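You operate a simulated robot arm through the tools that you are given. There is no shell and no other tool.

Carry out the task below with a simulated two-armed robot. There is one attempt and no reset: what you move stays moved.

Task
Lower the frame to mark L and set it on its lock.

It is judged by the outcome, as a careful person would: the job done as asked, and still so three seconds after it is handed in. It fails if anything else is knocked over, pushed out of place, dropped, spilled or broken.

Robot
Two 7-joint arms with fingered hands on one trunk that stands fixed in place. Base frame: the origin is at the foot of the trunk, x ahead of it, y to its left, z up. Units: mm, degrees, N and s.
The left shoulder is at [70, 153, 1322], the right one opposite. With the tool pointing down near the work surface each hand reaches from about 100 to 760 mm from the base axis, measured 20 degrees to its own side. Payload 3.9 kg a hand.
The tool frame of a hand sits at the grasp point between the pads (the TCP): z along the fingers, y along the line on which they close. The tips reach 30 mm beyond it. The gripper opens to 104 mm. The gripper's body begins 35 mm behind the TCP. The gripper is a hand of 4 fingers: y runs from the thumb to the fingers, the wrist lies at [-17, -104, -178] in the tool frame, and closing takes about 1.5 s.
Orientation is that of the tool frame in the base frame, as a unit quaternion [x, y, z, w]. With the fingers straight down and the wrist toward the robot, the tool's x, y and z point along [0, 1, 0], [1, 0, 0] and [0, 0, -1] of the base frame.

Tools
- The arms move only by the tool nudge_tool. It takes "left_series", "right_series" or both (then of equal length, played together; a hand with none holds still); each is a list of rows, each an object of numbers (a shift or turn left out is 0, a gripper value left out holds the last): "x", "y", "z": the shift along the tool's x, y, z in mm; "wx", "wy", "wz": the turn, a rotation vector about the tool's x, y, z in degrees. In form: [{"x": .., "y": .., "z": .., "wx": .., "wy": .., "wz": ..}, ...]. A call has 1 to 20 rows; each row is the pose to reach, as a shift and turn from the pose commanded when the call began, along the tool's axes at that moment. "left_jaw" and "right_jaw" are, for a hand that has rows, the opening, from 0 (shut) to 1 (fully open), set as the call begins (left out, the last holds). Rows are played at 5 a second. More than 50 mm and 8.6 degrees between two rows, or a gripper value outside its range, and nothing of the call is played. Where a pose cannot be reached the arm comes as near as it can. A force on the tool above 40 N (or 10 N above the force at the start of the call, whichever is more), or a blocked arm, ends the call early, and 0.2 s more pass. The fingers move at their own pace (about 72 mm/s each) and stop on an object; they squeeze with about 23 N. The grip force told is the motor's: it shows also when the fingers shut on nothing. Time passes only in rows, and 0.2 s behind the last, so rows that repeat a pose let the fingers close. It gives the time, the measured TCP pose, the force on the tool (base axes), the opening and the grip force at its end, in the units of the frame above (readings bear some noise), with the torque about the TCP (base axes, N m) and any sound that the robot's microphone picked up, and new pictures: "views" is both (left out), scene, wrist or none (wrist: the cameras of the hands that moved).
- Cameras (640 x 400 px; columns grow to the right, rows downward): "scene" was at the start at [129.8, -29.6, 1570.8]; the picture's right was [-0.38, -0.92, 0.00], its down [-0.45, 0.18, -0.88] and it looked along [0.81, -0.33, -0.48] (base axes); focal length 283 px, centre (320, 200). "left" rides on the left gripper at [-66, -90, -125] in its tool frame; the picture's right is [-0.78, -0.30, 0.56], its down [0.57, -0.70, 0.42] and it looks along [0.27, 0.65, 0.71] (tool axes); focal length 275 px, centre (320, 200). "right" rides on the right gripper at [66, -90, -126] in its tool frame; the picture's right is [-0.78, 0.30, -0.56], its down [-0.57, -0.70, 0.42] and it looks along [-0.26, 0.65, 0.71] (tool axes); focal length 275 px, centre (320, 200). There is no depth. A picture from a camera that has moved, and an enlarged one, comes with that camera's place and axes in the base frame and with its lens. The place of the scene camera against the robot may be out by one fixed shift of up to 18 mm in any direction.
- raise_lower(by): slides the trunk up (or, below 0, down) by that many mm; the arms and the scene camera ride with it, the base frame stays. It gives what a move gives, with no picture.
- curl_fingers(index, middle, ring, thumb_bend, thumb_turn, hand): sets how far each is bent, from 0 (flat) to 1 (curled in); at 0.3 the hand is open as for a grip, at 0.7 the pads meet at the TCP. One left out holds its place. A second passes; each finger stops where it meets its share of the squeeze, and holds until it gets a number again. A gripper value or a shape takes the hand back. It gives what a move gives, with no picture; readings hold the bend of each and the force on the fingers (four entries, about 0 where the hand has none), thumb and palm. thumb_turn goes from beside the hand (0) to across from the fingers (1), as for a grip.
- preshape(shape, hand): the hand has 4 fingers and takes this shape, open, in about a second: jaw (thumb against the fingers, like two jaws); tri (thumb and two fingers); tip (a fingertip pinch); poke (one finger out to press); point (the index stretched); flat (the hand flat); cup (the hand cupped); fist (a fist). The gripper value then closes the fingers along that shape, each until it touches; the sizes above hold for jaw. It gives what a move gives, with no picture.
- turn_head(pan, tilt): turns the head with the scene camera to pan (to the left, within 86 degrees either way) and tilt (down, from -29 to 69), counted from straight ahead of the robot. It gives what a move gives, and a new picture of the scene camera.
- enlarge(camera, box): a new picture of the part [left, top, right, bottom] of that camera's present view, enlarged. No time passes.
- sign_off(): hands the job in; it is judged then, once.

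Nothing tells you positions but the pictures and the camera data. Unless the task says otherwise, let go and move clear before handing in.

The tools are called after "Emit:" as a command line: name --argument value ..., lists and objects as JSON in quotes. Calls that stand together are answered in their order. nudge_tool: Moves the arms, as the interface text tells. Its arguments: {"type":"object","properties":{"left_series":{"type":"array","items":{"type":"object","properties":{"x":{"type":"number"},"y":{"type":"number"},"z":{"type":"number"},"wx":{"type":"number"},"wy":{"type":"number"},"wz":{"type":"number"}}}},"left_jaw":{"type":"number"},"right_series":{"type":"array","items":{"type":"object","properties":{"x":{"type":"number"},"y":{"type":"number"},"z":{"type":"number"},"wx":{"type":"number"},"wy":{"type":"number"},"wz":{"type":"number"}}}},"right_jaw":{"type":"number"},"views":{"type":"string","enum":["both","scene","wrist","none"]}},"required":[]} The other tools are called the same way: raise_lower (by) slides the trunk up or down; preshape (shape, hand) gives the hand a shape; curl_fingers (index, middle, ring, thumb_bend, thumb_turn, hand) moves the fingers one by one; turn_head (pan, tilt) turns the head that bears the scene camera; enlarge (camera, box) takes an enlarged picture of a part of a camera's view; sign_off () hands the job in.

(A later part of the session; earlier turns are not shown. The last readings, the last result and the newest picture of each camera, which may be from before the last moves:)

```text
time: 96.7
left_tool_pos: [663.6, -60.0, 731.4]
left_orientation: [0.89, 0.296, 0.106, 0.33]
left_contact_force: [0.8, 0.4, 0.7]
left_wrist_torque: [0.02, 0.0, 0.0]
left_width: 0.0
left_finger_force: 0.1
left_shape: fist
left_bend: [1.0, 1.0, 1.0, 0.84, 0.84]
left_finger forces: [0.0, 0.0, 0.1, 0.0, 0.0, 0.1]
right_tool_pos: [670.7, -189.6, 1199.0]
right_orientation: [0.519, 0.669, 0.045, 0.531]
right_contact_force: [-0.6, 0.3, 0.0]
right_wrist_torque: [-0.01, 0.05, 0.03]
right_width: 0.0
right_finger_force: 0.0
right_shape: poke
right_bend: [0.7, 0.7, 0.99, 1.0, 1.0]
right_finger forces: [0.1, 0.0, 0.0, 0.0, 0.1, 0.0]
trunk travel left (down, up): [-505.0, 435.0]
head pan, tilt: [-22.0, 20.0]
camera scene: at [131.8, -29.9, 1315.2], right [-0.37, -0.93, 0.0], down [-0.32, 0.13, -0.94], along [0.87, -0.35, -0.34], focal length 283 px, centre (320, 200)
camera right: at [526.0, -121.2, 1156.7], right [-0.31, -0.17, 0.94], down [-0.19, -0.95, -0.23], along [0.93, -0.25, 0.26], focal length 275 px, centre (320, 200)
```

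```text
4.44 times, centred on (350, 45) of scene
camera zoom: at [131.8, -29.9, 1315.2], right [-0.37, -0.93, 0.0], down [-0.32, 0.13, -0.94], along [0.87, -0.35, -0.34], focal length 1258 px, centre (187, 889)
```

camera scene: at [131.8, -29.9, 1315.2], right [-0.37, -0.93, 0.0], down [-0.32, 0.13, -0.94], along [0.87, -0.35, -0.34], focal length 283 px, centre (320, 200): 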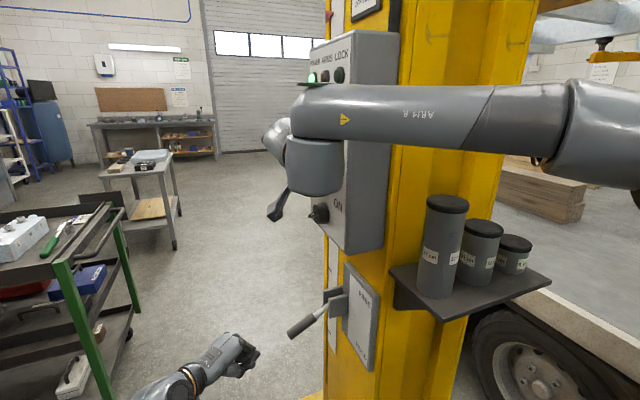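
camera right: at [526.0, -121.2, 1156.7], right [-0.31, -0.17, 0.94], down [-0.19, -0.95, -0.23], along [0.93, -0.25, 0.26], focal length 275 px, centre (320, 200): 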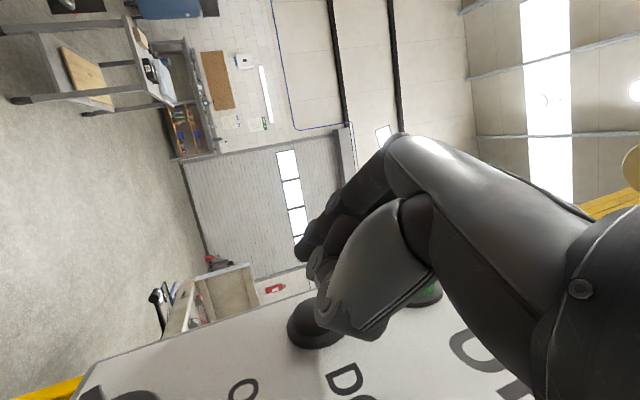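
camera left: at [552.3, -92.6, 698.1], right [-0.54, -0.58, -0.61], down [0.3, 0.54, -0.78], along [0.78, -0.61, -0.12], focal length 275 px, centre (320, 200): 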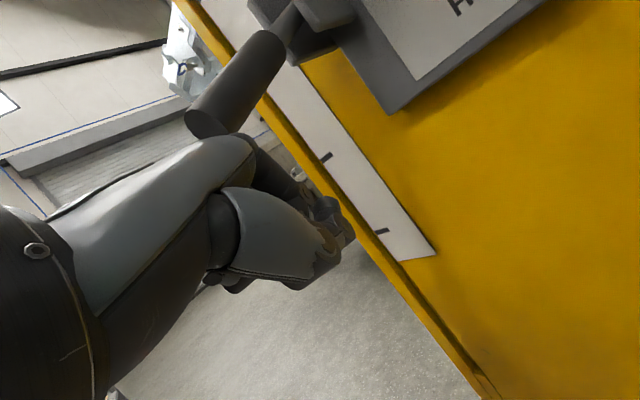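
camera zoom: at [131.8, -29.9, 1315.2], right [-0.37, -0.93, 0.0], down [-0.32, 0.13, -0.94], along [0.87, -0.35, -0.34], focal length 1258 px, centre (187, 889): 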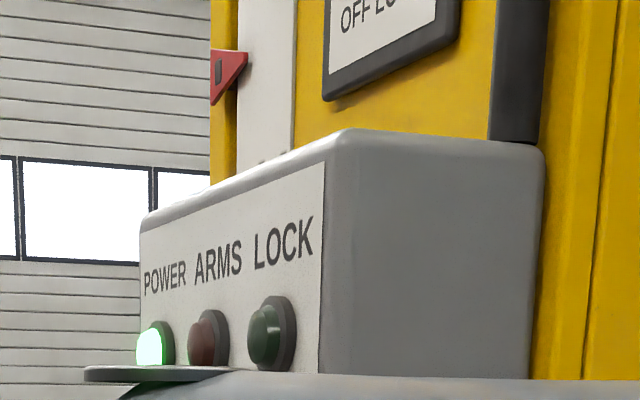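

The pointer now sits well above V, display OFF LOCK, and the right fingertip waits in front of DOWN. Back under the lever with the left fist.

Emit:
nudge_tool --left_series '[{"x": 0, "y": -31, "z": 36}, {"x": 1, "y": -62, "z": 73}, {"x": -14, "y": -34, "z": 96}, {"x": -29, "y": -5, "z": 119}, {"x": -43, "y": 23, "z": 141}, {"x": -43, "y": 23, "z": 141}]' --views "both"

Emit:
enlarge --camera "scene" --box '[200, 240, 400, 400]'

```text
time: 98.1
left_tool_pos: [686.8, -155.7, 643.6]
left_orientation: [0.89, 0.296, 0.107, 0.331]
left_contact_force: [-0.1, -0.3, 0.2]
left_wrist_torque: [0.03, 0.01, 0.0]
left_width: 0.0
left_finger_force: 0.0
left_shape: fist
left_bend: [1.0, 1.0, 1.0, 0.84, 0.84]
left_finger forces: [0.1, 0.0, 0.0, 0.0, 0.0, 0.0]
left hand out of reach, approached as far as the arm can: row 5, 6
right_tool_pos: [672.6, -189.4, 1199.8]
right_orientation: [0.519, 0.669, 0.046, 0.53]
right_contact_force: [0.3, -1.7, -0.5]
right_wrist_torque: [0.01, -0.02, 0.0]
right_width: 0.0
right_finger_force: 0.1
right_shape: poke
right_bend: [0.7, 0.7, 0.99, 1.0, 1.0]
right_finger forces: [0.1, 0.0, 0.0, 0.1, 0.0, 0.1]
trunk travel left (down, up): [-505.0, 435.0]
head pan, tilt: [-22.0, 20.0]
camera scene: at [132.0, -29.6, 1315.1], right [-0.37, -0.93, 0.0], down [-0.32, 0.13, -0.94], along [0.87, -0.35, -0.34], focal length 283 px, centre (320, 200)
camera left: at [544.3, -74.1, 680.8], right [-0.54, -0.58, -0.61], down [0.3, 0.54, -0.78], along [0.78, -0.61, -0.12], focal length 275 px, centre (320, 200)
```

scene: 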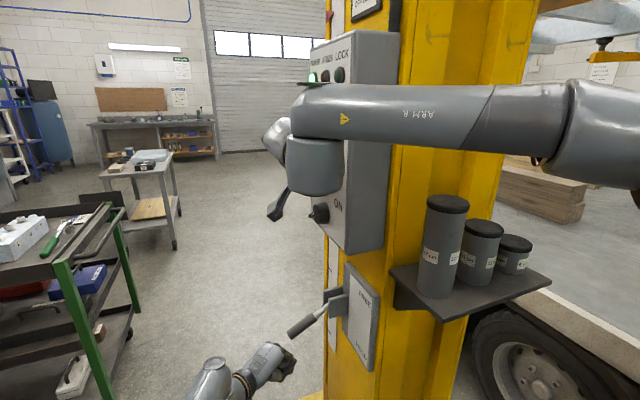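
left: 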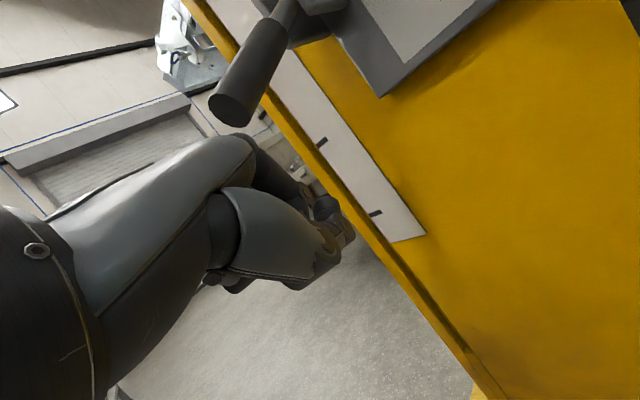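

```text
2.50 times, centred on (300, 320) of scene
camera zoom: at [132.0, -29.6, 1315.1], right [-0.37, -0.93, 0.0], down [-0.32, 0.13, -0.94], along [0.87, -0.35, -0.34], focal length 708 px, centre (370, -100)
```

zoom: 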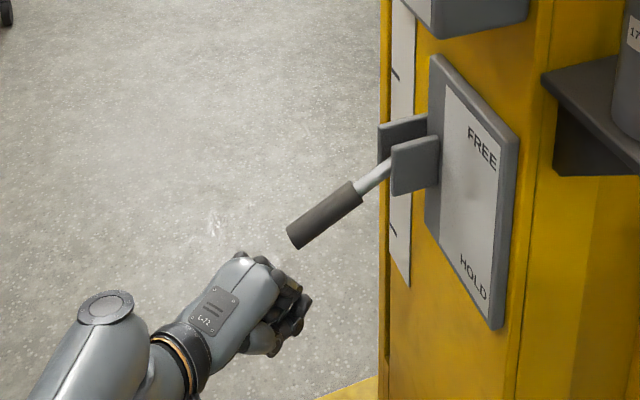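

The left arm is at its reach limit there; lowering the trunk 40 mm fixes that. Then I'll raise the right fingertip back to DOWN height.

Emit:
raise_lower --by -40

Emit:
nudge_tool --left_series '[{"x": 0, "y": 0, "z": 0}, {"x": -5, "y": 20, "z": -8}, {"x": -5, "y": 40, "z": -14}, {"x": -5, "y": 40, "z": -14}]' --right_series '[{"x": -9, "y": 8, "z": -6}, {"x": -18, "y": 16, "z": -12}, {"x": -26.5, "y": 24.4, "z": -17.4}, {"x": -26.5, "y": 24.4, "z": -17.4}]' --views "both"

Emit:
enlarge --camera "scene" --box '[200, 200, 400, 360]'

```text
time: 99.0
left_tool_pos: [685.7, -154.3, 605.0]
left_orientation: [0.89, 0.296, 0.106, 0.331]
left_contact_force: [0.4, 0.7, -0.3]
left_wrist_torque: [0.01, -0.02, -0.03]
left_width: 0.1
left_finger_force: 0.1
left_shape: fist
left_bend: [1.0, 1.0, 1.0, 0.84, 0.84]
left_finger forces: [0.0, 0.0, 0.0, 0.0, 0.1, 0.0]
right_tool_pos: [672.5, -188.8, 1159.2]
right_orientation: [0.519, 0.669, 0.045, 0.53]
right_contact_force: [0.5, -0.6, -0.2]
right_wrist_torque: [0.01, -0.02, 0.0]
right_width: 0.0
right_finger_force: 0.1
right_shape: poke
right_bend: [0.7, 0.7, 0.99, 1.0, 1.0]
right_finger forces: [0.0, 0.0, 0.0, 0.0, 0.0, 0.1]
trunk travel left (down, up): [-465.0, 475.0]
head pan, tilt: [-22.0, 20.0]
```

```text
time: 100.0
left_tool_pos: [696.0, -176.3, 641.3]
left_orientation: [0.89, 0.296, 0.106, 0.331]
left_contact_force: [0.6, 0.0, -0.1]
left_wrist_torque: [0.01, 0.03, 0.02]
left_width: 0.0
left_finger_force: 0.0
left_shape: fist
left_bend: [1.0, 1.0, 1.0, 0.84, 0.84]
left_finger forces: [0.0, 0.0, 0.0, 0.1, 0.1, 0.0]
right_tool_pos: [671.5, -189.6, 1199.1]
right_orientation: [0.519, 0.669, 0.046, 0.53]
right_contact_force: [0.7, 0.0, 0.9]
right_wrist_torque: [0.01, -0.02, -0.02]
right_width: 0.0
right_finger_force: 0.1
right_shape: poke
right_bend: [0.7, 0.7, 0.99, 1.0, 1.0]
right_finger forces: [0.1, 0.0, 0.0, 0.0, 0.0, 0.0]
trunk travel left (down, up): [-465.0, 475.0]
head pan, tilt: [-22.0, 20.0]
camera scene: at [132.2, -29.8, 1275.1], right [-0.37, -0.93, 0.0], down [-0.32, 0.13, -0.94], along [0.87, -0.35, -0.34], focal length 283 px, centre (320, 200)
camera right: at [526.0, -121.6, 1156.5], right [-0.31, -0.17, 0.94], down [-0.19, -0.95, -0.23], along [0.93, -0.25, 0.26], focal length 275 px, centre (320, 200)
camera left: at [553.1, -94.3, 677.1], right [-0.54, -0.58, -0.61], down [0.3, 0.54, -0.78], along [0.78, -0.61, -0.12], focal length 275 px, centre (320, 200)
```

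scene: 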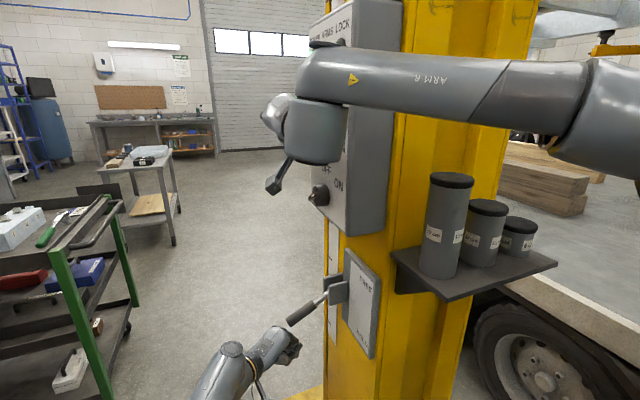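
right: 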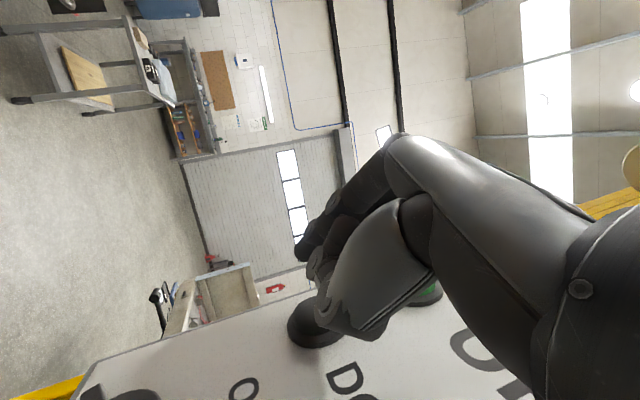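
left: 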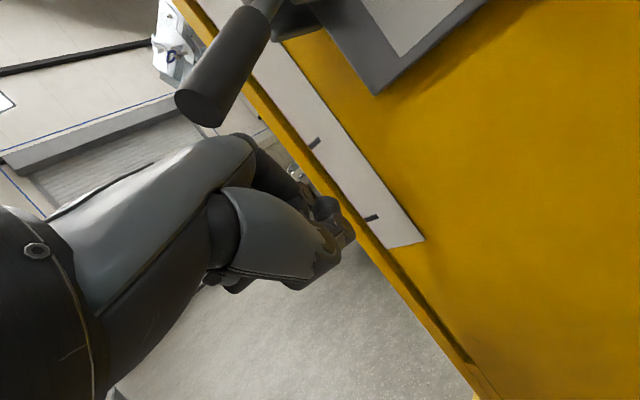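

```text
2.50 times, centred on (300, 280) of scene
camera zoom: at [132.2, -29.8, 1275.1], right [-0.37, -0.93, 0.0], down [-0.32, 0.13, -0.94], along [0.87, -0.35, -0.34], focal length 708 px, centre (370, 0)
```

zoom: 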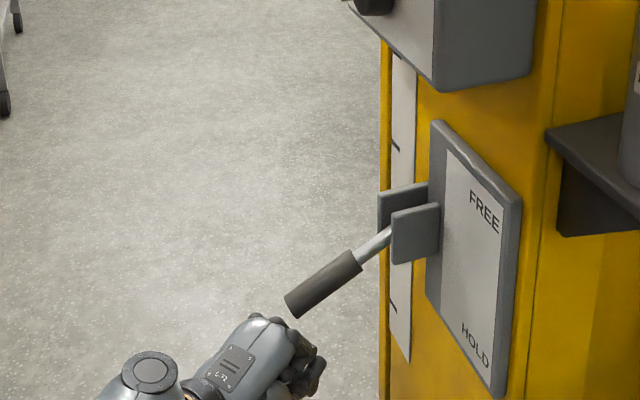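

Now raise slowly under the lever again to see whether it yields with the extra lift.

Emit:
nudge_tool --left_series '[{"y": 2.6, "z": -3}, {"y": 5.2, "z": -6}, {"y": 7.8, "z": -9.1}, {"y": 10.4, "z": -12.1}, {"y": 13, "z": -15.2}, {"y": 15.6, "z": -18.2}, {"y": 18.2, "z": -21.3}, {"y": 20.8, "z": -24.3}]' --views "scene"

Emit:
enlarge --camera "scene" --box '[200, 200, 400, 360]'

```text
time: 101.8
left_tool_pos: [697.3, -173.9, 672.5]
left_orientation: [0.889, 0.298, 0.106, 0.33]
left_contact_force: [0.4, 2.9, -5.7]
left_wrist_torque: [-0.3, -0.03, -0.06]
left_width: 0.0
left_finger_force: 0.1
left_shape: fist
left_bend: [1.0, 1.0, 1.0, 0.84, 0.84]
left_finger forces: [2.5, 0.1, 0.0, 0.0, 0.0, 3.8]
right_tool_pos: [671.9, -189.6, 1197.9]
right_orientation: [0.519, 0.67, 0.045, 0.53]
right_contact_force: [0.5, 0.8, 0.1]
right_wrist_torque: [0.02, 0.01, -0.04]
right_width: 0.1
right_finger_force: 0.1
right_shape: poke
right_bend: [0.7, 0.7, 0.99, 1.0, 1.0]
right_finger forces: [0.1, 0.0, 0.0, 0.0, 0.0, 0.0]
trunk travel left (down, up): [-465.0, 475.0]
head pan, tilt: [-22.0, 20.0]
camera scene: at [133.0, -29.5, 1275.0], right [-0.37, -0.93, 0.0], down [-0.32, 0.13, -0.94], along [0.87, -0.35, -0.34], focal length 283 px, centre (320, 200)
```

scene: 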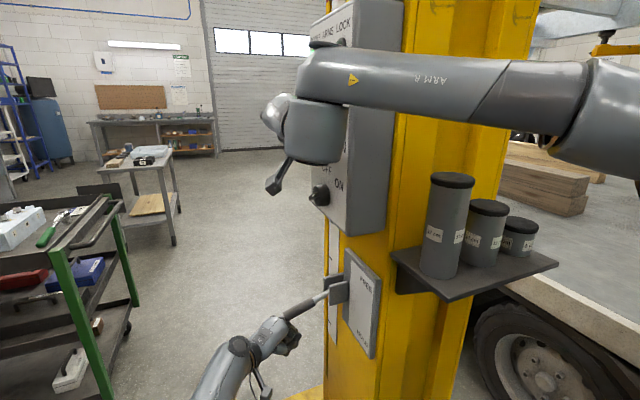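

```text
2.50 times, centred on (300, 280) of scene
camera zoom: at [133.0, -29.5, 1275.0], right [-0.37, -0.93, 0.0], down [-0.32, 0.13, -0.94], along [0.87, -0.35, -0.34], focal length 708 px, centre (370, 0)
```

zoom: 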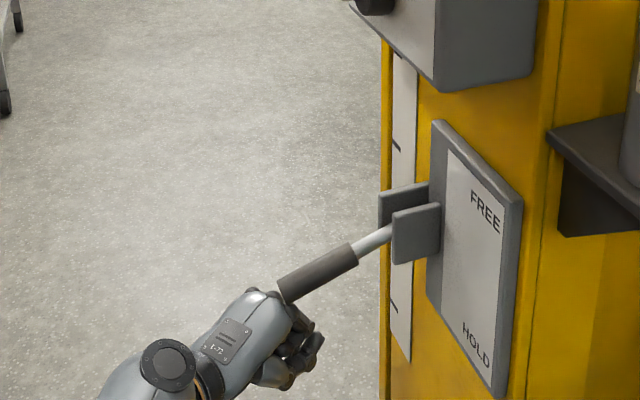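

Excellent — with the extra clearance the lever now moves with only ~6 N. I'll follow the arc up slowly.

Emit:
nudge_tool --left_series '[{"x": 4.3, "y": 1.2, "z": -10.4, "wx": 1.8, "wy": 1, "wz": 0.8}, {"x": 8.5, "y": 2.4, "z": -20.7, "wx": 3.5, "wy": 2, "wz": 1.7}, {"x": 12.8, "y": 3.6, "z": -31.1, "wx": 5.3, "wy": 3, "wz": 2.5}, {"x": 15.9, "y": 6.6, "z": -41.2, "wx": 7.1, "wy": 4, "wz": 3.4}, {"x": 19.1, "y": 9.7, "z": -51.3, "wx": 8.8, "wy": 5, "wz": 4.2}, {"x": 22.2, "y": 12.7, "z": -61.4, "wx": 10.6, "wy": 6, "wz": 5.1}, {"x": 24.1, "y": 17.4, "z": -71, "wx": 12.4, "wy": 7, "wz": 5.9}, {"x": 26, "y": 22, "z": -80.5, "wx": 14.1, "wy": 8, "wz": 6.8}, {"x": 27.9, "y": 26.7, "z": -90, "wx": 15.9, "wy": 9, "wz": 7.6}]' --views "scene"

Emit:
enlarge --camera "scene" --box '[200, 200, 400, 360]'

```text
time: 103.8
left_tool_pos: [693.8, -127.5, 758.3]
left_orientation: [0.934, 0.274, 0.154, 0.171]
left_contact_force: [-0.4, -0.2, 0.6]
left_wrist_torque: [0.0, -0.02, 0.01]
left_width: 0.0
left_finger_force: 0.0
left_shape: fist
left_bend: [1.0, 1.0, 1.0, 0.84, 0.84]
left_finger forces: [0.0, 0.0, 0.0, 0.0, 0.0, 0.0]
right_tool_pos: [671.0, -189.8, 1198.3]
right_orientation: [0.519, 0.669, 0.044, 0.53]
right_contact_force: [-1.4, 0.0, -0.2]
right_wrist_torque: [0.01, 0.0, -0.02]
right_width: 0.0
right_finger_force: 0.0
right_shape: poke
right_bend: [0.7, 0.7, 0.99, 1.0, 1.0]
right_finger forces: [0.0, 0.0, 0.0, 0.1, 0.0, 0.0]
trunk travel left (down, up): [-465.0, 475.0]
head pan, tilt: [-22.0, 20.0]
camera scene: at [132.1, -30.0, 1275.1], right [-0.37, -0.93, 0.0], down [-0.32, 0.13, -0.94], along [0.87, -0.35, -0.34], focal length 283 px, centre (320, 200)
```

scene: 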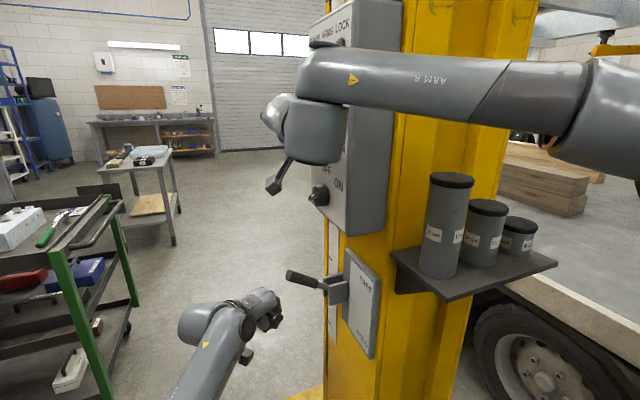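

```text
2.50 times, centred on (300, 280) of scene
camera zoom: at [132.1, -30.0, 1275.1], right [-0.37, -0.93, 0.0], down [-0.32, 0.13, -0.94], along [0.87, -0.35, -0.34], focal length 708 px, centre (370, 0)
```

zoom: 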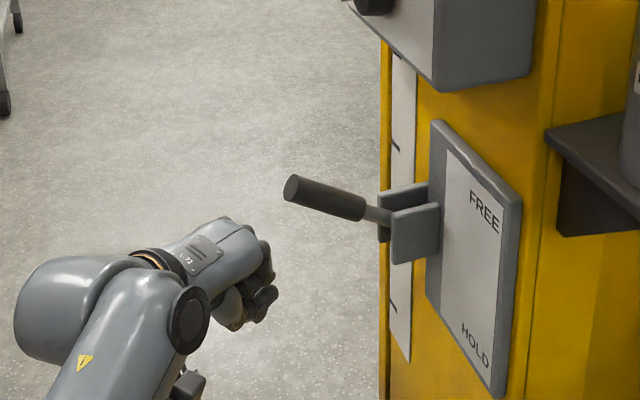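

The lever has flipped over to FREE and stays there by itself. So the left hand is free: I'll use its camera to watch the pointer on the scale while the right hand presses DOWN. Moving the left hand clear and up to a viewing spot.

Emit:
nudge_tool --left_series '[{"x": 21, "y": -26, "z": -14}, {"x": 43, "y": -51, "z": -29}, {"x": 64, "y": -77, "z": -43}, {"x": 77, "y": -58, "z": -75, "wx": -2.3, "wy": -1.3, "wz": -1.1}, {"x": 90, "y": -40, "z": -106, "wx": -4.5, "wy": -2.6, "wz": -2.1}, {"x": 102, "y": -21, "z": -138, "wx": -6.8, "wy": -3.9, "wz": -3.2}, {"x": 115, "y": -3, "z": -170, "wx": -9.1, "wy": -5.2, "wz": -4.3}, {"x": 128, "y": 15, "z": -201, "wx": -11.4, "wy": -6.5, "wz": -5.4}, {"x": 140, "y": 34, "z": -233, "wx": -13.6, "wy": -7.8, "wz": -6.4}, {"x": 153, "y": 52, "z": -264, "wx": -15.9, "wy": -9.1, "wz": -7.5}, {"x": 153, "y": 52, "z": -264, "wx": -15.9, "wy": -9.1, "wz": -7.5}]' --views "both"

```text
time: 106.2
left_tool_pos: [743.3, -21.6, 1045.7]
left_orientation: [0.89, 0.295, 0.105, 0.33]
left_contact_force: [0.0, 0.8, 1.4]
left_wrist_torque: [-0.01, 0.02, -0.04]
left_width: 0.0
left_finger_force: 0.0
left_shape: fist
left_bend: [1.0, 1.0, 1.0, 0.84, 0.84]
left_finger forces: [0.0, 0.0, 0.0, 0.0, 0.0, 0.0]
right_tool_pos: [671.4, -189.0, 1198.7]
right_orientation: [0.519, 0.669, 0.044, 0.53]
right_contact_force: [0.1, -0.6, -0.6]
right_wrist_torque: [-0.01, -0.01, -0.03]
right_width: 0.0
right_finger_force: 0.0
right_shape: poke
right_bend: [0.7, 0.7, 0.99, 1.0, 1.0]
right_finger forces: [0.0, 0.0, 0.0, 0.0, 0.1, 0.0]
trunk travel left (down, up): [-465.0, 475.0]
head pan, tilt: [-22.0, 20.0]
camera scene: at [132.4, -29.8, 1275.1], right [-0.37, -0.93, 0.0], down [-0.32, 0.13, -0.94], along [0.87, -0.35, -0.34], focal length 283 px, centre (320, 200)
camera left: at [601.2, 62.1, 1082.7], right [-0.55, -0.58, -0.61], down [0.3, 0.54, -0.78], along [0.78, -0.61, -0.12], focal length 275 px, centre (320, 200)
```

scene: 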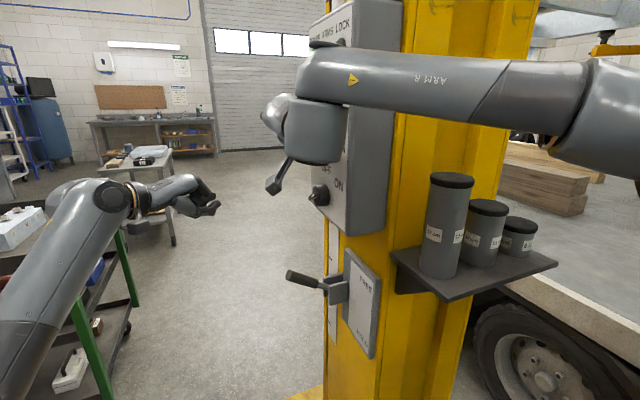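
left: 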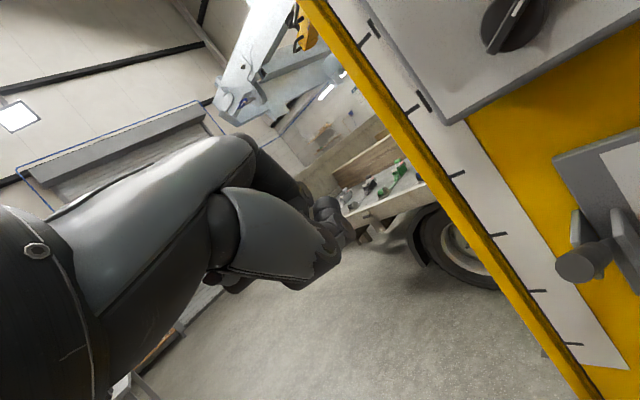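

Emit:
enlarge --camera "left" --box '[330, 0, 490, 140]'

Emit:
enlarge --camera "left" --box '[480, 180, 640, 320]'

Emit:
enlarge --camera "scene" --box '[270, 230, 400, 370]'

```text
2.86 times, centred on (410, 70) of left
camera zoom: at [601.2, 62.1, 1082.7], right [-0.55, -0.58, -0.61], down [0.3, 0.54, -0.78], along [0.78, -0.61, -0.12], focal length 786 px, centre (63, 571)
```

zoom: 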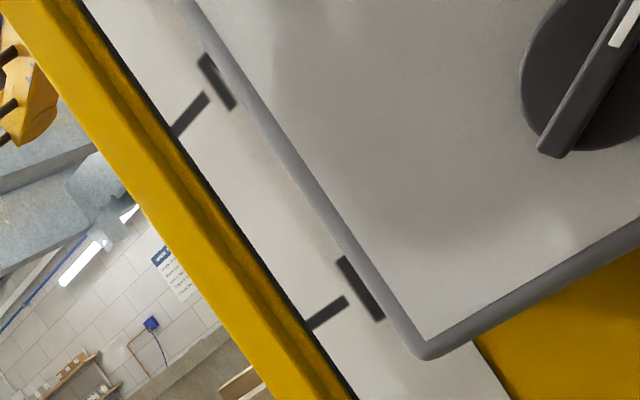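

```text
2.86 times, centred on (560, 250) of left
camera zoom: at [601.2, 62.1, 1082.7], right [-0.55, -0.58, -0.61], down [0.3, 0.54, -0.78], along [0.78, -0.61, -0.12], focal length 786 px, centre (-366, 57)
```

zoom: 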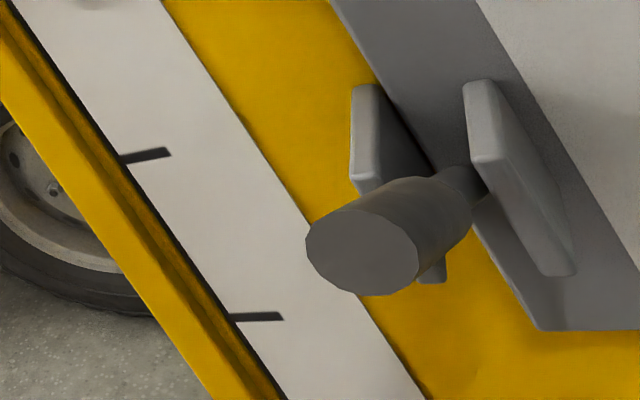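

```text
2.86 times, centred on (335, 300) of scene
camera zoom: at [132.4, -29.8, 1275.1], right [-0.37, -0.93, 0.0], down [-0.32, 0.13, -0.94], along [0.87, -0.35, -0.34], focal length 809 px, centre (277, -86)
```

zoom: 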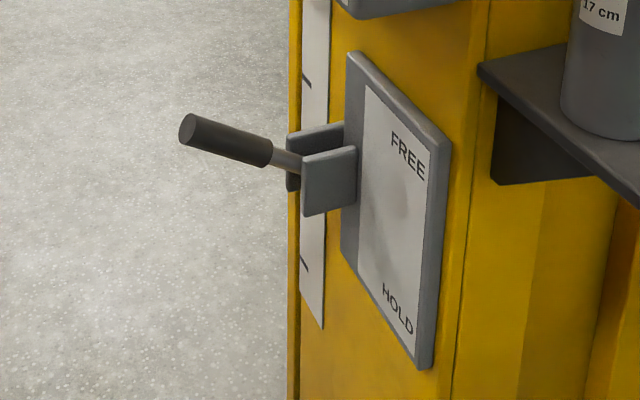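

Lower tick is L (z≈1056), the one above M. Before lowering, I'll check that my right arm is clear of the descending lift arms and frame.

Emit:
turn_head --pan -65 --tilt 5

Emit:
turn_head --pan -86 --tilt 10

```text
time: 107.2
left_tool_pos: [743.3, -19.5, 1045.2]
left_orientation: [0.89, 0.295, 0.106, 0.33]
left_contact_force: [-0.1, 0.3, -0.3]
left_wrist_torque: [-0.02, 0.02, -0.04]
left_width: 0.0
left_finger_force: 0.1
left_shape: fist
left_bend: [1.0, 1.0, 1.0, 0.84, 0.84]
left_finger forces: [0.0, 0.0, 0.1, 0.0, 0.1, 0.0]
right_tool_pos: [671.6, -189.1, 1198.5]
right_orientation: [0.519, 0.669, 0.045, 0.53]
right_contact_force: [-0.9, -1.5, -0.1]
right_wrist_torque: [0.01, -0.01, 0.02]
right_width: 0.1
right_finger_force: 0.1
right_shape: poke
right_bend: [0.7, 0.7, 0.99, 1.0, 1.0]
right_finger forces: [0.0, 0.0, 0.0, 0.0, 0.0, 0.0]
trunk travel left (down, up): [-465.0, 475.0]
head pan, tilt: [-65.0, 5.0]
camera scene: at [84.8, -78.3, 1299.4], right [-0.91, -0.42, 0.0], down [-0.04, 0.08, -1.0], along [0.42, -0.9, -0.09], focal length 283 px, centre (320, 200)
```

scene: 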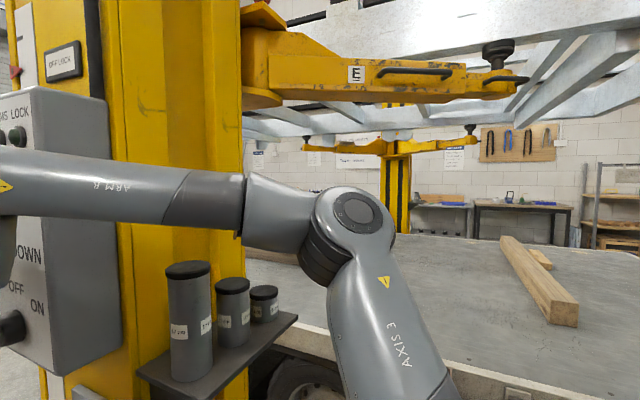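

```text
time: 108.1
left_tool_pos: [743.9, -19.4, 1045.4]
left_orientation: [0.89, 0.294, 0.105, 0.331]
left_contact_force: [-0.4, 0.2, -0.3]
left_wrist_torque: [0.03, 0.03, -0.02]
left_width: 0.0
left_finger_force: 0.1
left_shape: fist
left_bend: [1.0, 1.0, 1.0, 0.84, 0.84]
left_finger forces: [0.0, 0.1, 0.0, 0.0, 0.1, 0.0]
right_tool_pos: [671.2, -189.1, 1199.3]
right_orientation: [0.519, 0.669, 0.045, 0.529]
right_contact_force: [0.0, 0.5, -0.8]
right_wrist_torque: [-0.01, 0.0, 0.01]
right_width: 0.0
right_finger_force: 0.1
right_shape: poke
right_bend: [0.7, 0.7, 0.99, 1.0, 1.0]
right_finger forces: [0.0, 0.1, 0.0, 0.0, 0.0, 0.0]
trunk travel left (down, up): [-465.0, 475.0]
head pan, tilt: [-85.9, 10.0]
camera scene: at [52.5, -87.8, 1291.4], right [-1.0, -0.07, 0.0], down [-0.01, 0.17, -0.98], along [0.07, -0.98, -0.17], focal length 283 px, centre (320, 200)
```

scene: 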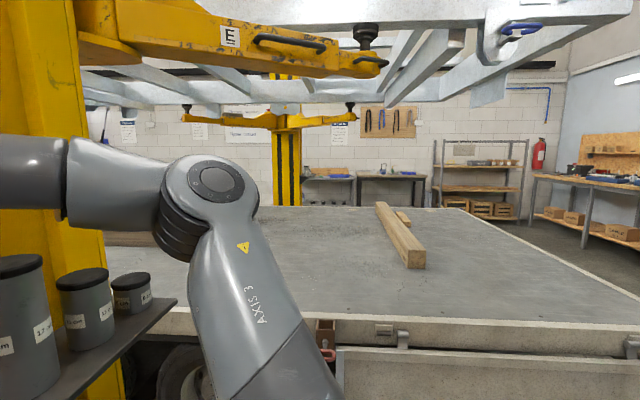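

The arms and frame have ample clearance from my right arm and the canisters. Now press DOWN briefly to learn the speed.

Emit:
turn_head --pan -22 --tilt 10

Emit:
nudge_tool --right_series '[{"x": -9, "y": -5.5, "z": 6}, {"x": -18, "y": -11, "z": 12}, {"x": -22, "y": -13.7, "z": 14.7}, {"x": -25, "y": -15.5, "z": 16.7}]' --views "both"

Emit:
enlarge --camera "scene" --box '[280, 0, 420, 100]'

```text
time: 109.4
left_tool_pos: [742.5, -19.9, 1046.8]
left_orientation: [0.89, 0.295, 0.105, 0.331]
left_contact_force: [0.0, 0.5, 1.4]
left_wrist_torque: [-0.01, 0.0, 0.04]
left_width: 0.0
left_finger_force: 0.0
left_shape: fist
left_bend: [1.0, 1.0, 1.0, 0.84, 0.84]
left_finger forces: [0.0, 0.0, 0.0, 0.0, 0.0, 0.1]
right_tool_pos: [671.7, -189.7, 1199.6]
right_orientation: [0.519, 0.669, 0.045, 0.529]
right_contact_force: [-0.2, -0.1, 0.4]
right_wrist_torque: [0.01, -0.01, 0.03]
right_width: 0.0
right_finger_force: 0.1
right_shape: poke
right_bend: [0.7, 0.7, 0.99, 1.0, 1.0]
right_finger forces: [0.0, 0.1, 0.0, 0.0, 0.1, 0.0]
trunk travel left (down, up): [-465.0, 475.0]
head pan, tilt: [-22.0, 10.0]
camera scene: at [132.0, -30.0, 1291.4], right [-0.38, -0.93, 0.0], down [-0.16, 0.07, -0.98], along [0.91, -0.37, -0.17], focal length 283 px, centre (320, 200)
```

scene: 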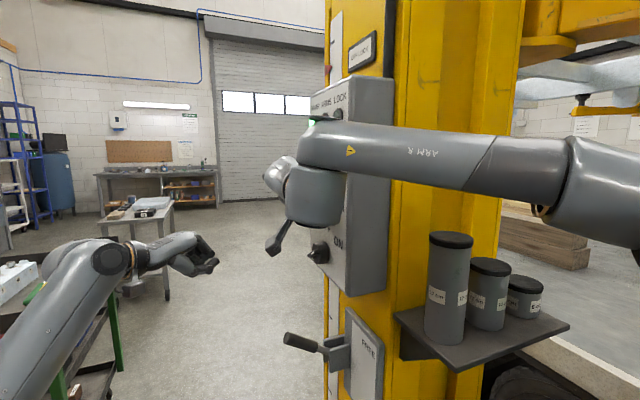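

```text
time: 110.4
left_tool_pos: [741.8, -19.0, 1045.9]
left_orientation: [0.89, 0.295, 0.106, 0.332]
left_contact_force: [-0.2, 0.5, 0.6]
left_wrist_torque: [-0.01, -0.01, -0.01]
left_width: 0.0
left_finger_force: 0.1
left_shape: fist
left_bend: [1.0, 1.0, 1.0, 0.84, 0.84]
left_finger forces: [0.1, 0.0, 0.0, 0.0, 0.1, 0.1]
right_tool_pos: [671.9, -219.7, 1200.0]
right_orientation: [0.518, 0.669, 0.046, 0.53]
right_contact_force: [-0.9, 4.4, 0.4]
right_wrist_torque: [0.02, -0.02, 0.06]
right_width: 0.1
right_finger_force: 0.1
right_shape: poke
right_bend: [0.7, 0.7, 0.99, 1.0, 1.0]
right_finger forces: [0.0, 4.8, 0.1, 0.1, 0.1, 0.0]
trunk travel left (down, up): [-465.0, 475.0]
head pan, tilt: [-22.0, 10.0]
camera scene: at [131.8, -28.4, 1291.4], right [-0.37, -0.93, 0.0], down [-0.16, 0.06, -0.98], along [0.91, -0.37, -0.17], focal length 283 px, centre (320, 200)
camera right: at [525.8, -152.6, 1157.3], right [-0.31, -0.17, 0.94], down [-0.19, -0.95, -0.23], along [0.93, -0.25, 0.26], focal length 275 px, centre (320, 200)
```

scene: 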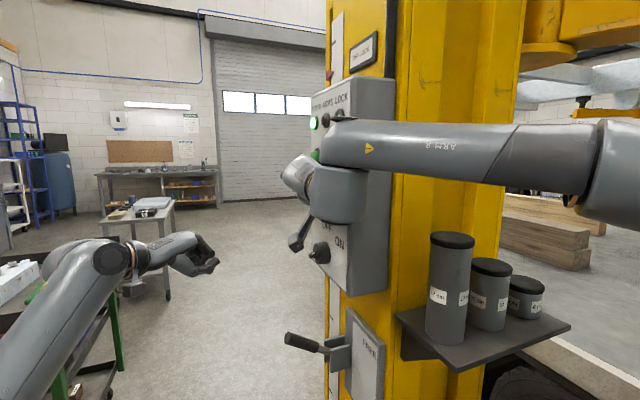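
right: 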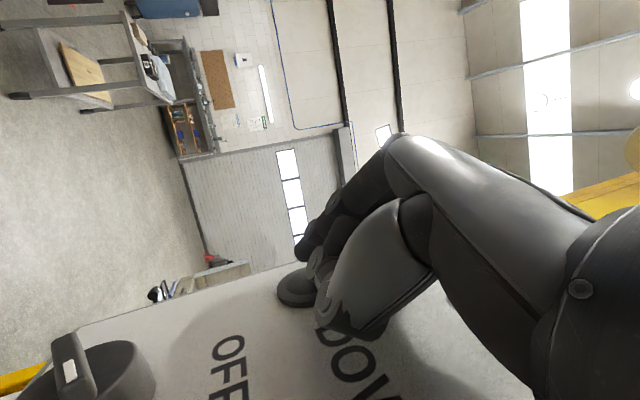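

```text
4.00 times, centred on (350, 50) of scene
camera zoom: at [131.8, -28.4, 1291.4], right [-0.37, -0.93, 0.0], down [-0.16, 0.06, -0.98], along [0.91, -0.37, -0.17], focal length 1133 px, centre (200, 800)
```

zoom: 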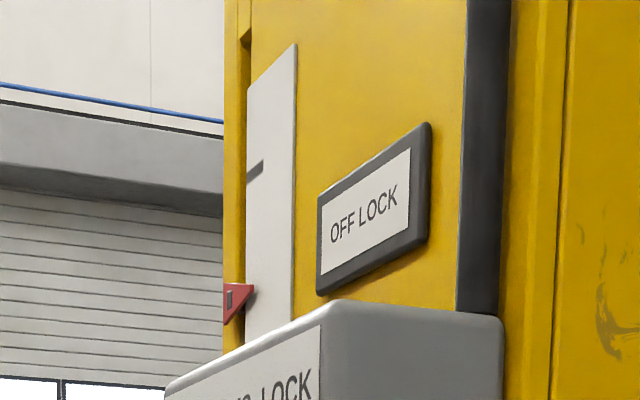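

Emit:
nudge_tool --right_series '[{"x": -1.5, "y": -0.9, "z": 1}, {"x": -1.5, "y": -0.9, "z": 1}, {"x": -1.5, "y": -0.9, "z": 1}, {"x": -1.5, "y": -0.9, "z": 1}]' --views "scene"

Emit:
enlarge --camera "scene" --box '[280, 0, 420, 100]'

Emit:
enlarge --camera "left" --box '[280, 0, 480, 140]'

```text
time: 111.4
left_tool_pos: [743.4, -17.0, 1046.1]
left_orientation: [0.89, 0.296, 0.105, 0.331]
left_contact_force: [0.5, -0.1, -0.6]
left_wrist_torque: [0.0, 0.03, 0.02]
left_width: 0.1
left_finger_force: 0.0
left_shape: fist
left_bend: [1.0, 1.0, 1.0, 0.84, 0.84]
left_finger forces: [0.0, 0.0, 0.1, 0.1, 0.0, 0.0]
right_tool_pos: [671.2, -221.6, 1199.4]
right_orientation: [0.518, 0.67, 0.044, 0.53]
right_contact_force: [-1.6, 12.2, -2.0]
right_wrist_torque: [0.11, 0.05, 0.26]
right_width: 0.0
right_finger_force: 0.1
right_shape: poke
right_bend: [0.7, 0.7, 0.99, 1.0, 1.0]
right_finger forces: [0.0, 12.2, 0.0, 0.0, 0.1, 0.1]
trunk travel left (down, up): [-465.0, 475.0]
head pan, tilt: [-22.0, 10.0]
camera scene: at [132.1, -26.4, 1291.5], right [-0.37, -0.93, 0.0], down [-0.16, 0.06, -0.98], along [0.91, -0.37, -0.17], focal length 283 px, centre (320, 200)
```

scene: 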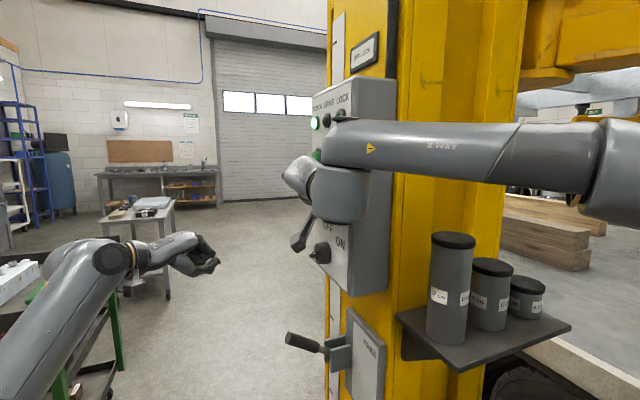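

```text
4.00 times, centred on (350, 50) of scene
camera zoom: at [132.1, -26.4, 1291.5], right [-0.37, -0.93, 0.0], down [-0.16, 0.06, -0.98], along [0.91, -0.37, -0.17], focal length 1133 px, centre (200, 800)
```

zoom: 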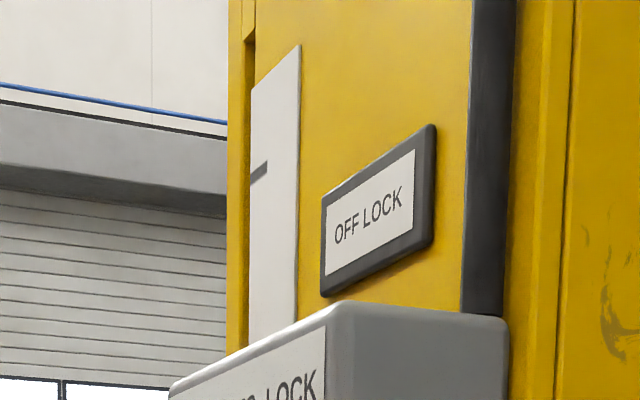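

```text
2.86 times, centred on (380, 70) of left
camera zoom: at [600.9, 64.4, 1082.3], right [-0.55, -0.58, -0.61], down [0.3, 0.54, -0.78], along [0.78, -0.61, -0.12], focal length 786 px, centre (149, 571)
```

zoom: 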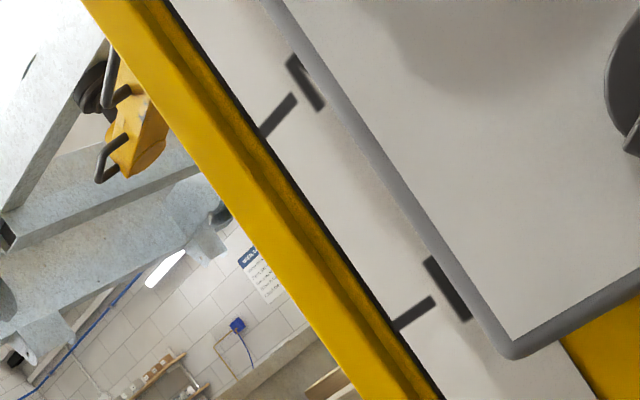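

It's descending (pointer has dropped below the box's top edge). Keep holding DOWN and watch with the left camera.

Emit:
nudge_tool --right_series '[{"x": 0.4, "y": 0.3, "z": -0.3}, {"x": 0.4, "y": 0.3, "z": -0.3}, {"x": 0.4, "y": 0.3, "z": -0.3}, {"x": 0.4, "y": 0.3, "z": -0.3}, {"x": 0.4, "y": 0.3, "z": -0.3}]' --views "scene"

Emit:
enlarge --camera "left" --box '[240, 0, 480, 140]'

Emit:
enlarge --camera "scene" --box '[280, 0, 420, 100]'

```text
time: 112.6
left_tool_pos: [743.6, -16.9, 1046.7]
left_orientation: [0.89, 0.295, 0.104, 0.332]
left_contact_force: [0.5, 0.5, 0.0]
left_wrist_torque: [-0.01, 0.0, 0.01]
left_width: 0.0
left_finger_force: 0.0
left_shape: fist
left_bend: [1.0, 1.0, 1.0, 0.84, 0.84]
left_finger forces: [0.0, 0.0, 0.1, 0.0, 0.0, 0.0]
right_tool_pos: [670.4, -221.3, 1199.5]
right_orientation: [0.518, 0.67, 0.044, 0.531]
right_contact_force: [-1.1, 12.1, -1.3]
right_wrist_torque: [0.12, 0.04, 0.27]
right_width: 0.0
right_finger_force: 0.1
right_shape: poke
right_bend: [0.7, 0.7, 0.99, 1.0, 1.0]
right_finger forces: [0.0, 12.4, 0.0, 0.1, 0.0, 0.1]
trunk travel left (down, up): [-465.0, 475.0]
head pan, tilt: [-22.0, 10.0]
camera scene: at [132.2, -26.4, 1291.5], right [-0.37, -0.93, 0.0], down [-0.16, 0.06, -0.98], along [0.91, -0.37, -0.17], focal length 283 px, centre (320, 200)
```

scene: 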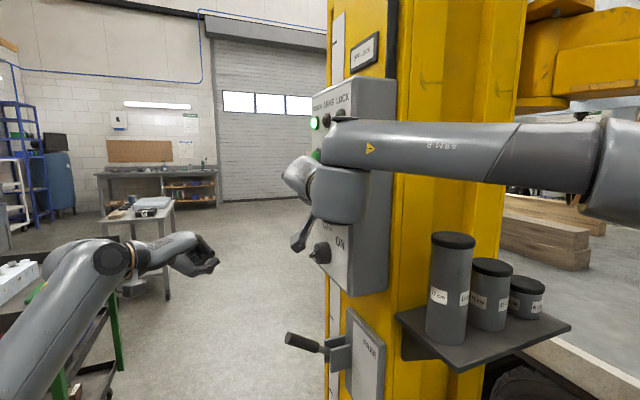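

```text
2.67 times, centred on (360, 70) of left
camera zoom: at [601.0, 65.0, 1082.2], right [-0.54, -0.58, -0.61], down [0.3, 0.54, -0.78], along [0.78, -0.61, -0.12], focal length 734 px, centre (213, 547)
```

zoom: 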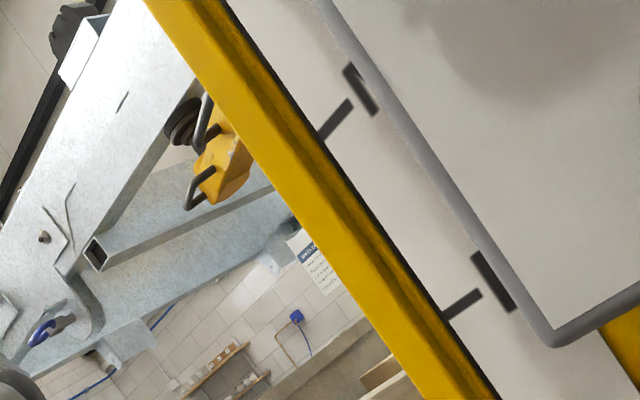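

```text
4.00 times, centred on (350, 50) of scene
camera zoom: at [132.2, -26.4, 1291.5], right [-0.37, -0.93, 0.0], down [-0.16, 0.06, -0.98], along [0.91, -0.37, -0.17], focal length 1133 px, centre (200, 800)
```

zoom: 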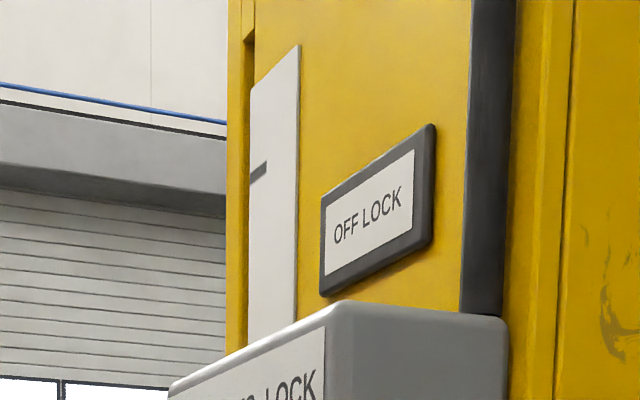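

Speed is about 50 mm/s. Hold DOWN another ~2 s.

Emit:
nudge_tool --right_series '[{"x": 0}, {"x": 0}, {"x": 0}, {"x": 0}, {"x": 0}, {"x": 0}, {"x": 0}, {"x": 0}, {"x": 0}]' --views "scene"

Emit:
enlarge --camera "left" --box '[240, 0, 480, 140]'

```text
time: 114.6
left_tool_pos: [743.7, -16.4, 1044.9]
left_orientation: [0.89, 0.296, 0.105, 0.332]
left_contact_force: [-0.3, -0.6, -0.4]
left_wrist_torque: [-0.02, 0.0, 0.0]
left_width: 0.0
left_finger_force: 0.0
left_shape: fist
left_bend: [1.0, 1.0, 1.0, 0.84, 0.84]
left_finger forces: [0.0, 0.0, 0.0, 0.0, 0.0, 0.0]
right_tool_pos: [670.5, -220.4, 1200.2]
right_orientation: [0.518, 0.67, 0.044, 0.53]
right_contact_force: [-0.8, 13.7, -1.6]
right_wrist_torque: [0.08, 0.08, 0.23]
right_width: 0.0
right_finger_force: 0.0
right_shape: poke
right_bend: [0.7, 0.7, 0.99, 1.0, 1.0]
right_finger forces: [0.0, 12.3, 0.0, 0.0, 0.0, 0.0]
trunk travel left (down, up): [-465.0, 475.0]
head pan, tilt: [-22.0, 10.0]
camera scene: at [132.2, -26.3, 1291.5], right [-0.37, -0.93, 0.0], down [-0.16, 0.06, -0.98], along [0.91, -0.37, -0.17], focal length 283 px, centre (320, 200)
```

scene: 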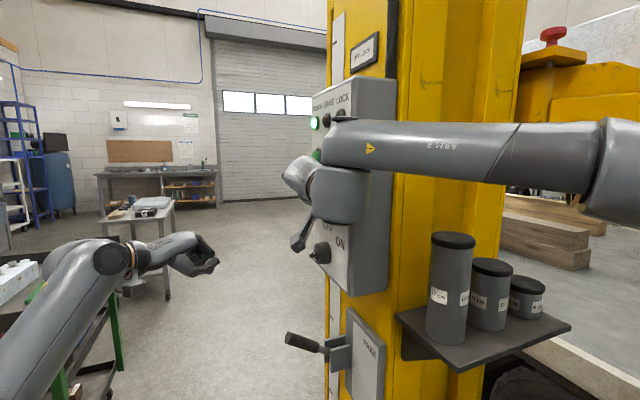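

```text
2.67 times, centred on (360, 70) of left
camera zoom: at [601.0, 65.1, 1082.2], right [-0.54, -0.58, -0.61], down [0.3, 0.54, -0.78], along [0.78, -0.61, -0.12], focal length 734 px, centre (213, 547)
```

zoom: 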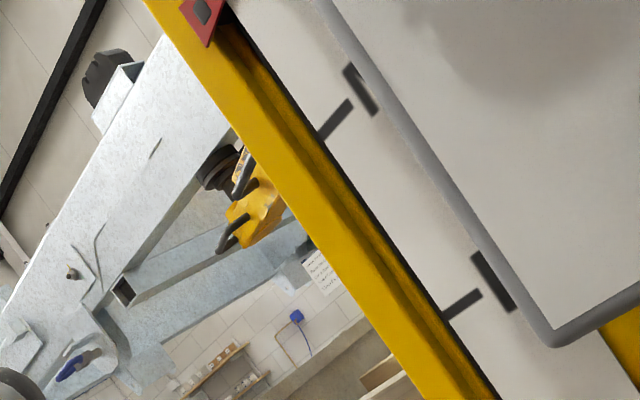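

The pointer has come into view at about z≈1263, ~200 mm above L. Hold ~2 s more.

Emit:
nudge_tool --right_series '[{"x": 0}, {"x": 0}, {"x": 0}, {"x": 0}, {"x": 0}, {"x": 0}, {"x": 0}, {"x": 0}, {"x": 0}]' --views "scene"

Emit:
enlarge --camera "left" --box '[280, 0, 480, 140]'

```text
time: 116.6
left_tool_pos: [742.9, -16.8, 1045.5]
left_orientation: [0.89, 0.296, 0.105, 0.331]
left_contact_force: [0.2, 0.1, 0.3]
left_wrist_torque: [-0.05, -0.01, 0.02]
left_width: 0.3
left_finger_force: 0.0
left_shape: fist
left_bend: [1.0, 1.0, 1.0, 0.84, 0.84]
left_finger forces: [0.1, 0.0, 0.0, 0.1, 0.1, 0.0]
right_tool_pos: [670.4, -220.4, 1199.2]
right_orientation: [0.518, 0.669, 0.043, 0.531]
right_contact_force: [0.2, 11.7, -1.6]
right_wrist_torque: [0.06, 0.01, 0.25]
right_width: 0.0
right_finger_force: 0.0
right_shape: poke
right_bend: [0.7, 0.7, 0.99, 1.0, 1.0]
right_finger forces: [0.0, 11.8, 0.0, 0.1, 0.0, 0.0]
trunk travel left (down, up): [-465.0, 475.0]
head pan, tilt: [-22.0, 10.0]
camera scene: at [132.2, -26.2, 1291.5], right [-0.37, -0.93, 0.0], down [-0.16, 0.06, -0.98], along [0.91, -0.37, -0.17], focal length 283 px, centre (320, 200)
```

scene: 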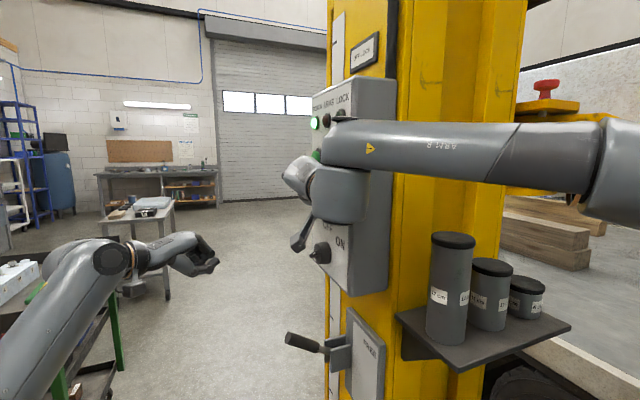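

```text
2.86 times, centred on (380, 70) of left
camera zoom: at [601.0, 65.2, 1082.2], right [-0.54, -0.58, -0.61], down [0.3, 0.54, -0.78], along [0.78, -0.61, -0.12], focal length 786 px, centre (149, 571)
```

zoom: 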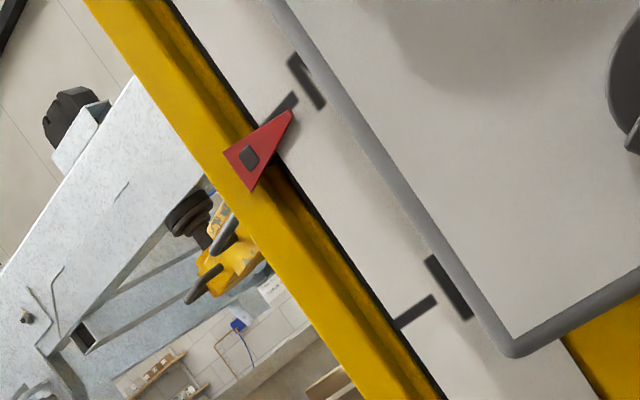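

Pointer is just passing M. A bit more (~0.8 s), then release so it stops between M and L.

Emit:
nudge_tool --right_series '[{"x": 0}, {"x": 0}, {"x": 0}]' --views "none"

Emit:
nudge_tool --right_series '[{"x": 11, "y": 7, "z": -7.4}, {"x": 22, "y": 14, "z": -15}, {"x": 22, "y": 14, "z": -15}]' --views "scene"

Emit:
enlarge --camera "left" --box '[280, 0, 480, 140]'

```text
time: 117.4
left_tool_pos: [743.0, -17.0, 1046.7]
left_orientation: [0.89, 0.296, 0.104, 0.331]
left_contact_force: [0.1, -0.3, -1.0]
left_wrist_torque: [-0.05, -0.04, 0.02]
left_width: 0.1
left_finger_force: 0.1
left_shape: fist
left_bend: [1.0, 1.0, 1.0, 0.84, 0.84]
left_finger forces: [0.1, 0.0, 0.1, 0.0, 0.0, 0.0]
right_tool_pos: [671.9, -220.7, 1200.1]
right_orientation: [0.518, 0.67, 0.044, 0.53]
right_contact_force: [-0.2, 12.1, -0.9]
right_wrist_torque: [0.09, 0.02, 0.27]
right_width: 0.1
right_finger_force: 0.1
right_shape: poke
right_bend: [0.7, 0.7, 0.99, 1.0, 1.0]
right_finger forces: [0.0, 11.7, 0.0, 0.0, 0.1, 0.1]
trunk travel left (down, up): [-465.0, 475.0]
head pan, tilt: [-22.0, 10.0]
```

```text
time: 118.2
left_tool_pos: [742.9, -19.4, 1045.3]
left_orientation: [0.89, 0.296, 0.106, 0.331]
left_contact_force: [0.9, 0.3, 0.0]
left_wrist_torque: [-0.01, 0.0, -0.04]
left_width: 0.0
left_finger_force: 0.0
left_shape: fist
left_bend: [1.0, 1.0, 1.0, 0.84, 0.84]
left_finger forces: [0.1, 0.0, 0.1, 0.1, 0.1, 0.0]
right_tool_pos: [670.5, -195.7, 1200.7]
right_orientation: [0.519, 0.669, 0.045, 0.529]
right_contact_force: [0.1, -0.1, -0.3]
right_wrist_torque: [-0.01, -0.01, 0.02]
right_width: 0.0
right_finger_force: 0.1
right_shape: poke
right_bend: [0.7, 0.7, 0.99, 1.0, 1.0]
right_finger forces: [0.0, 0.1, 0.0, 0.0, 0.0, 0.0]
trunk travel left (down, up): [-465.0, 475.0]
head pan, tilt: [-22.0, 10.0]
camera scene: at [131.8, -29.8, 1291.4], right [-0.38, -0.93, 0.0], down [-0.16, 0.07, -0.98], along [0.91, -0.37, -0.17], focal length 283 px, centre (320, 200)
```

scene: 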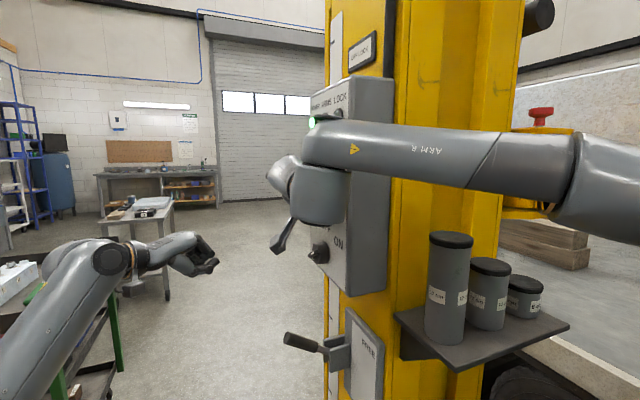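

```text
2.86 times, centred on (380, 70) of left
camera zoom: at [600.7, 62.1, 1082.6], right [-0.54, -0.58, -0.61], down [0.3, 0.54, -0.78], along [0.78, -0.61, -0.12], focal length 786 px, centre (149, 571)
```

zoom: 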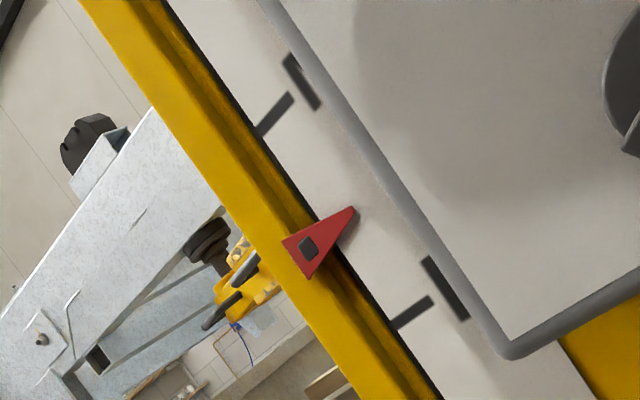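

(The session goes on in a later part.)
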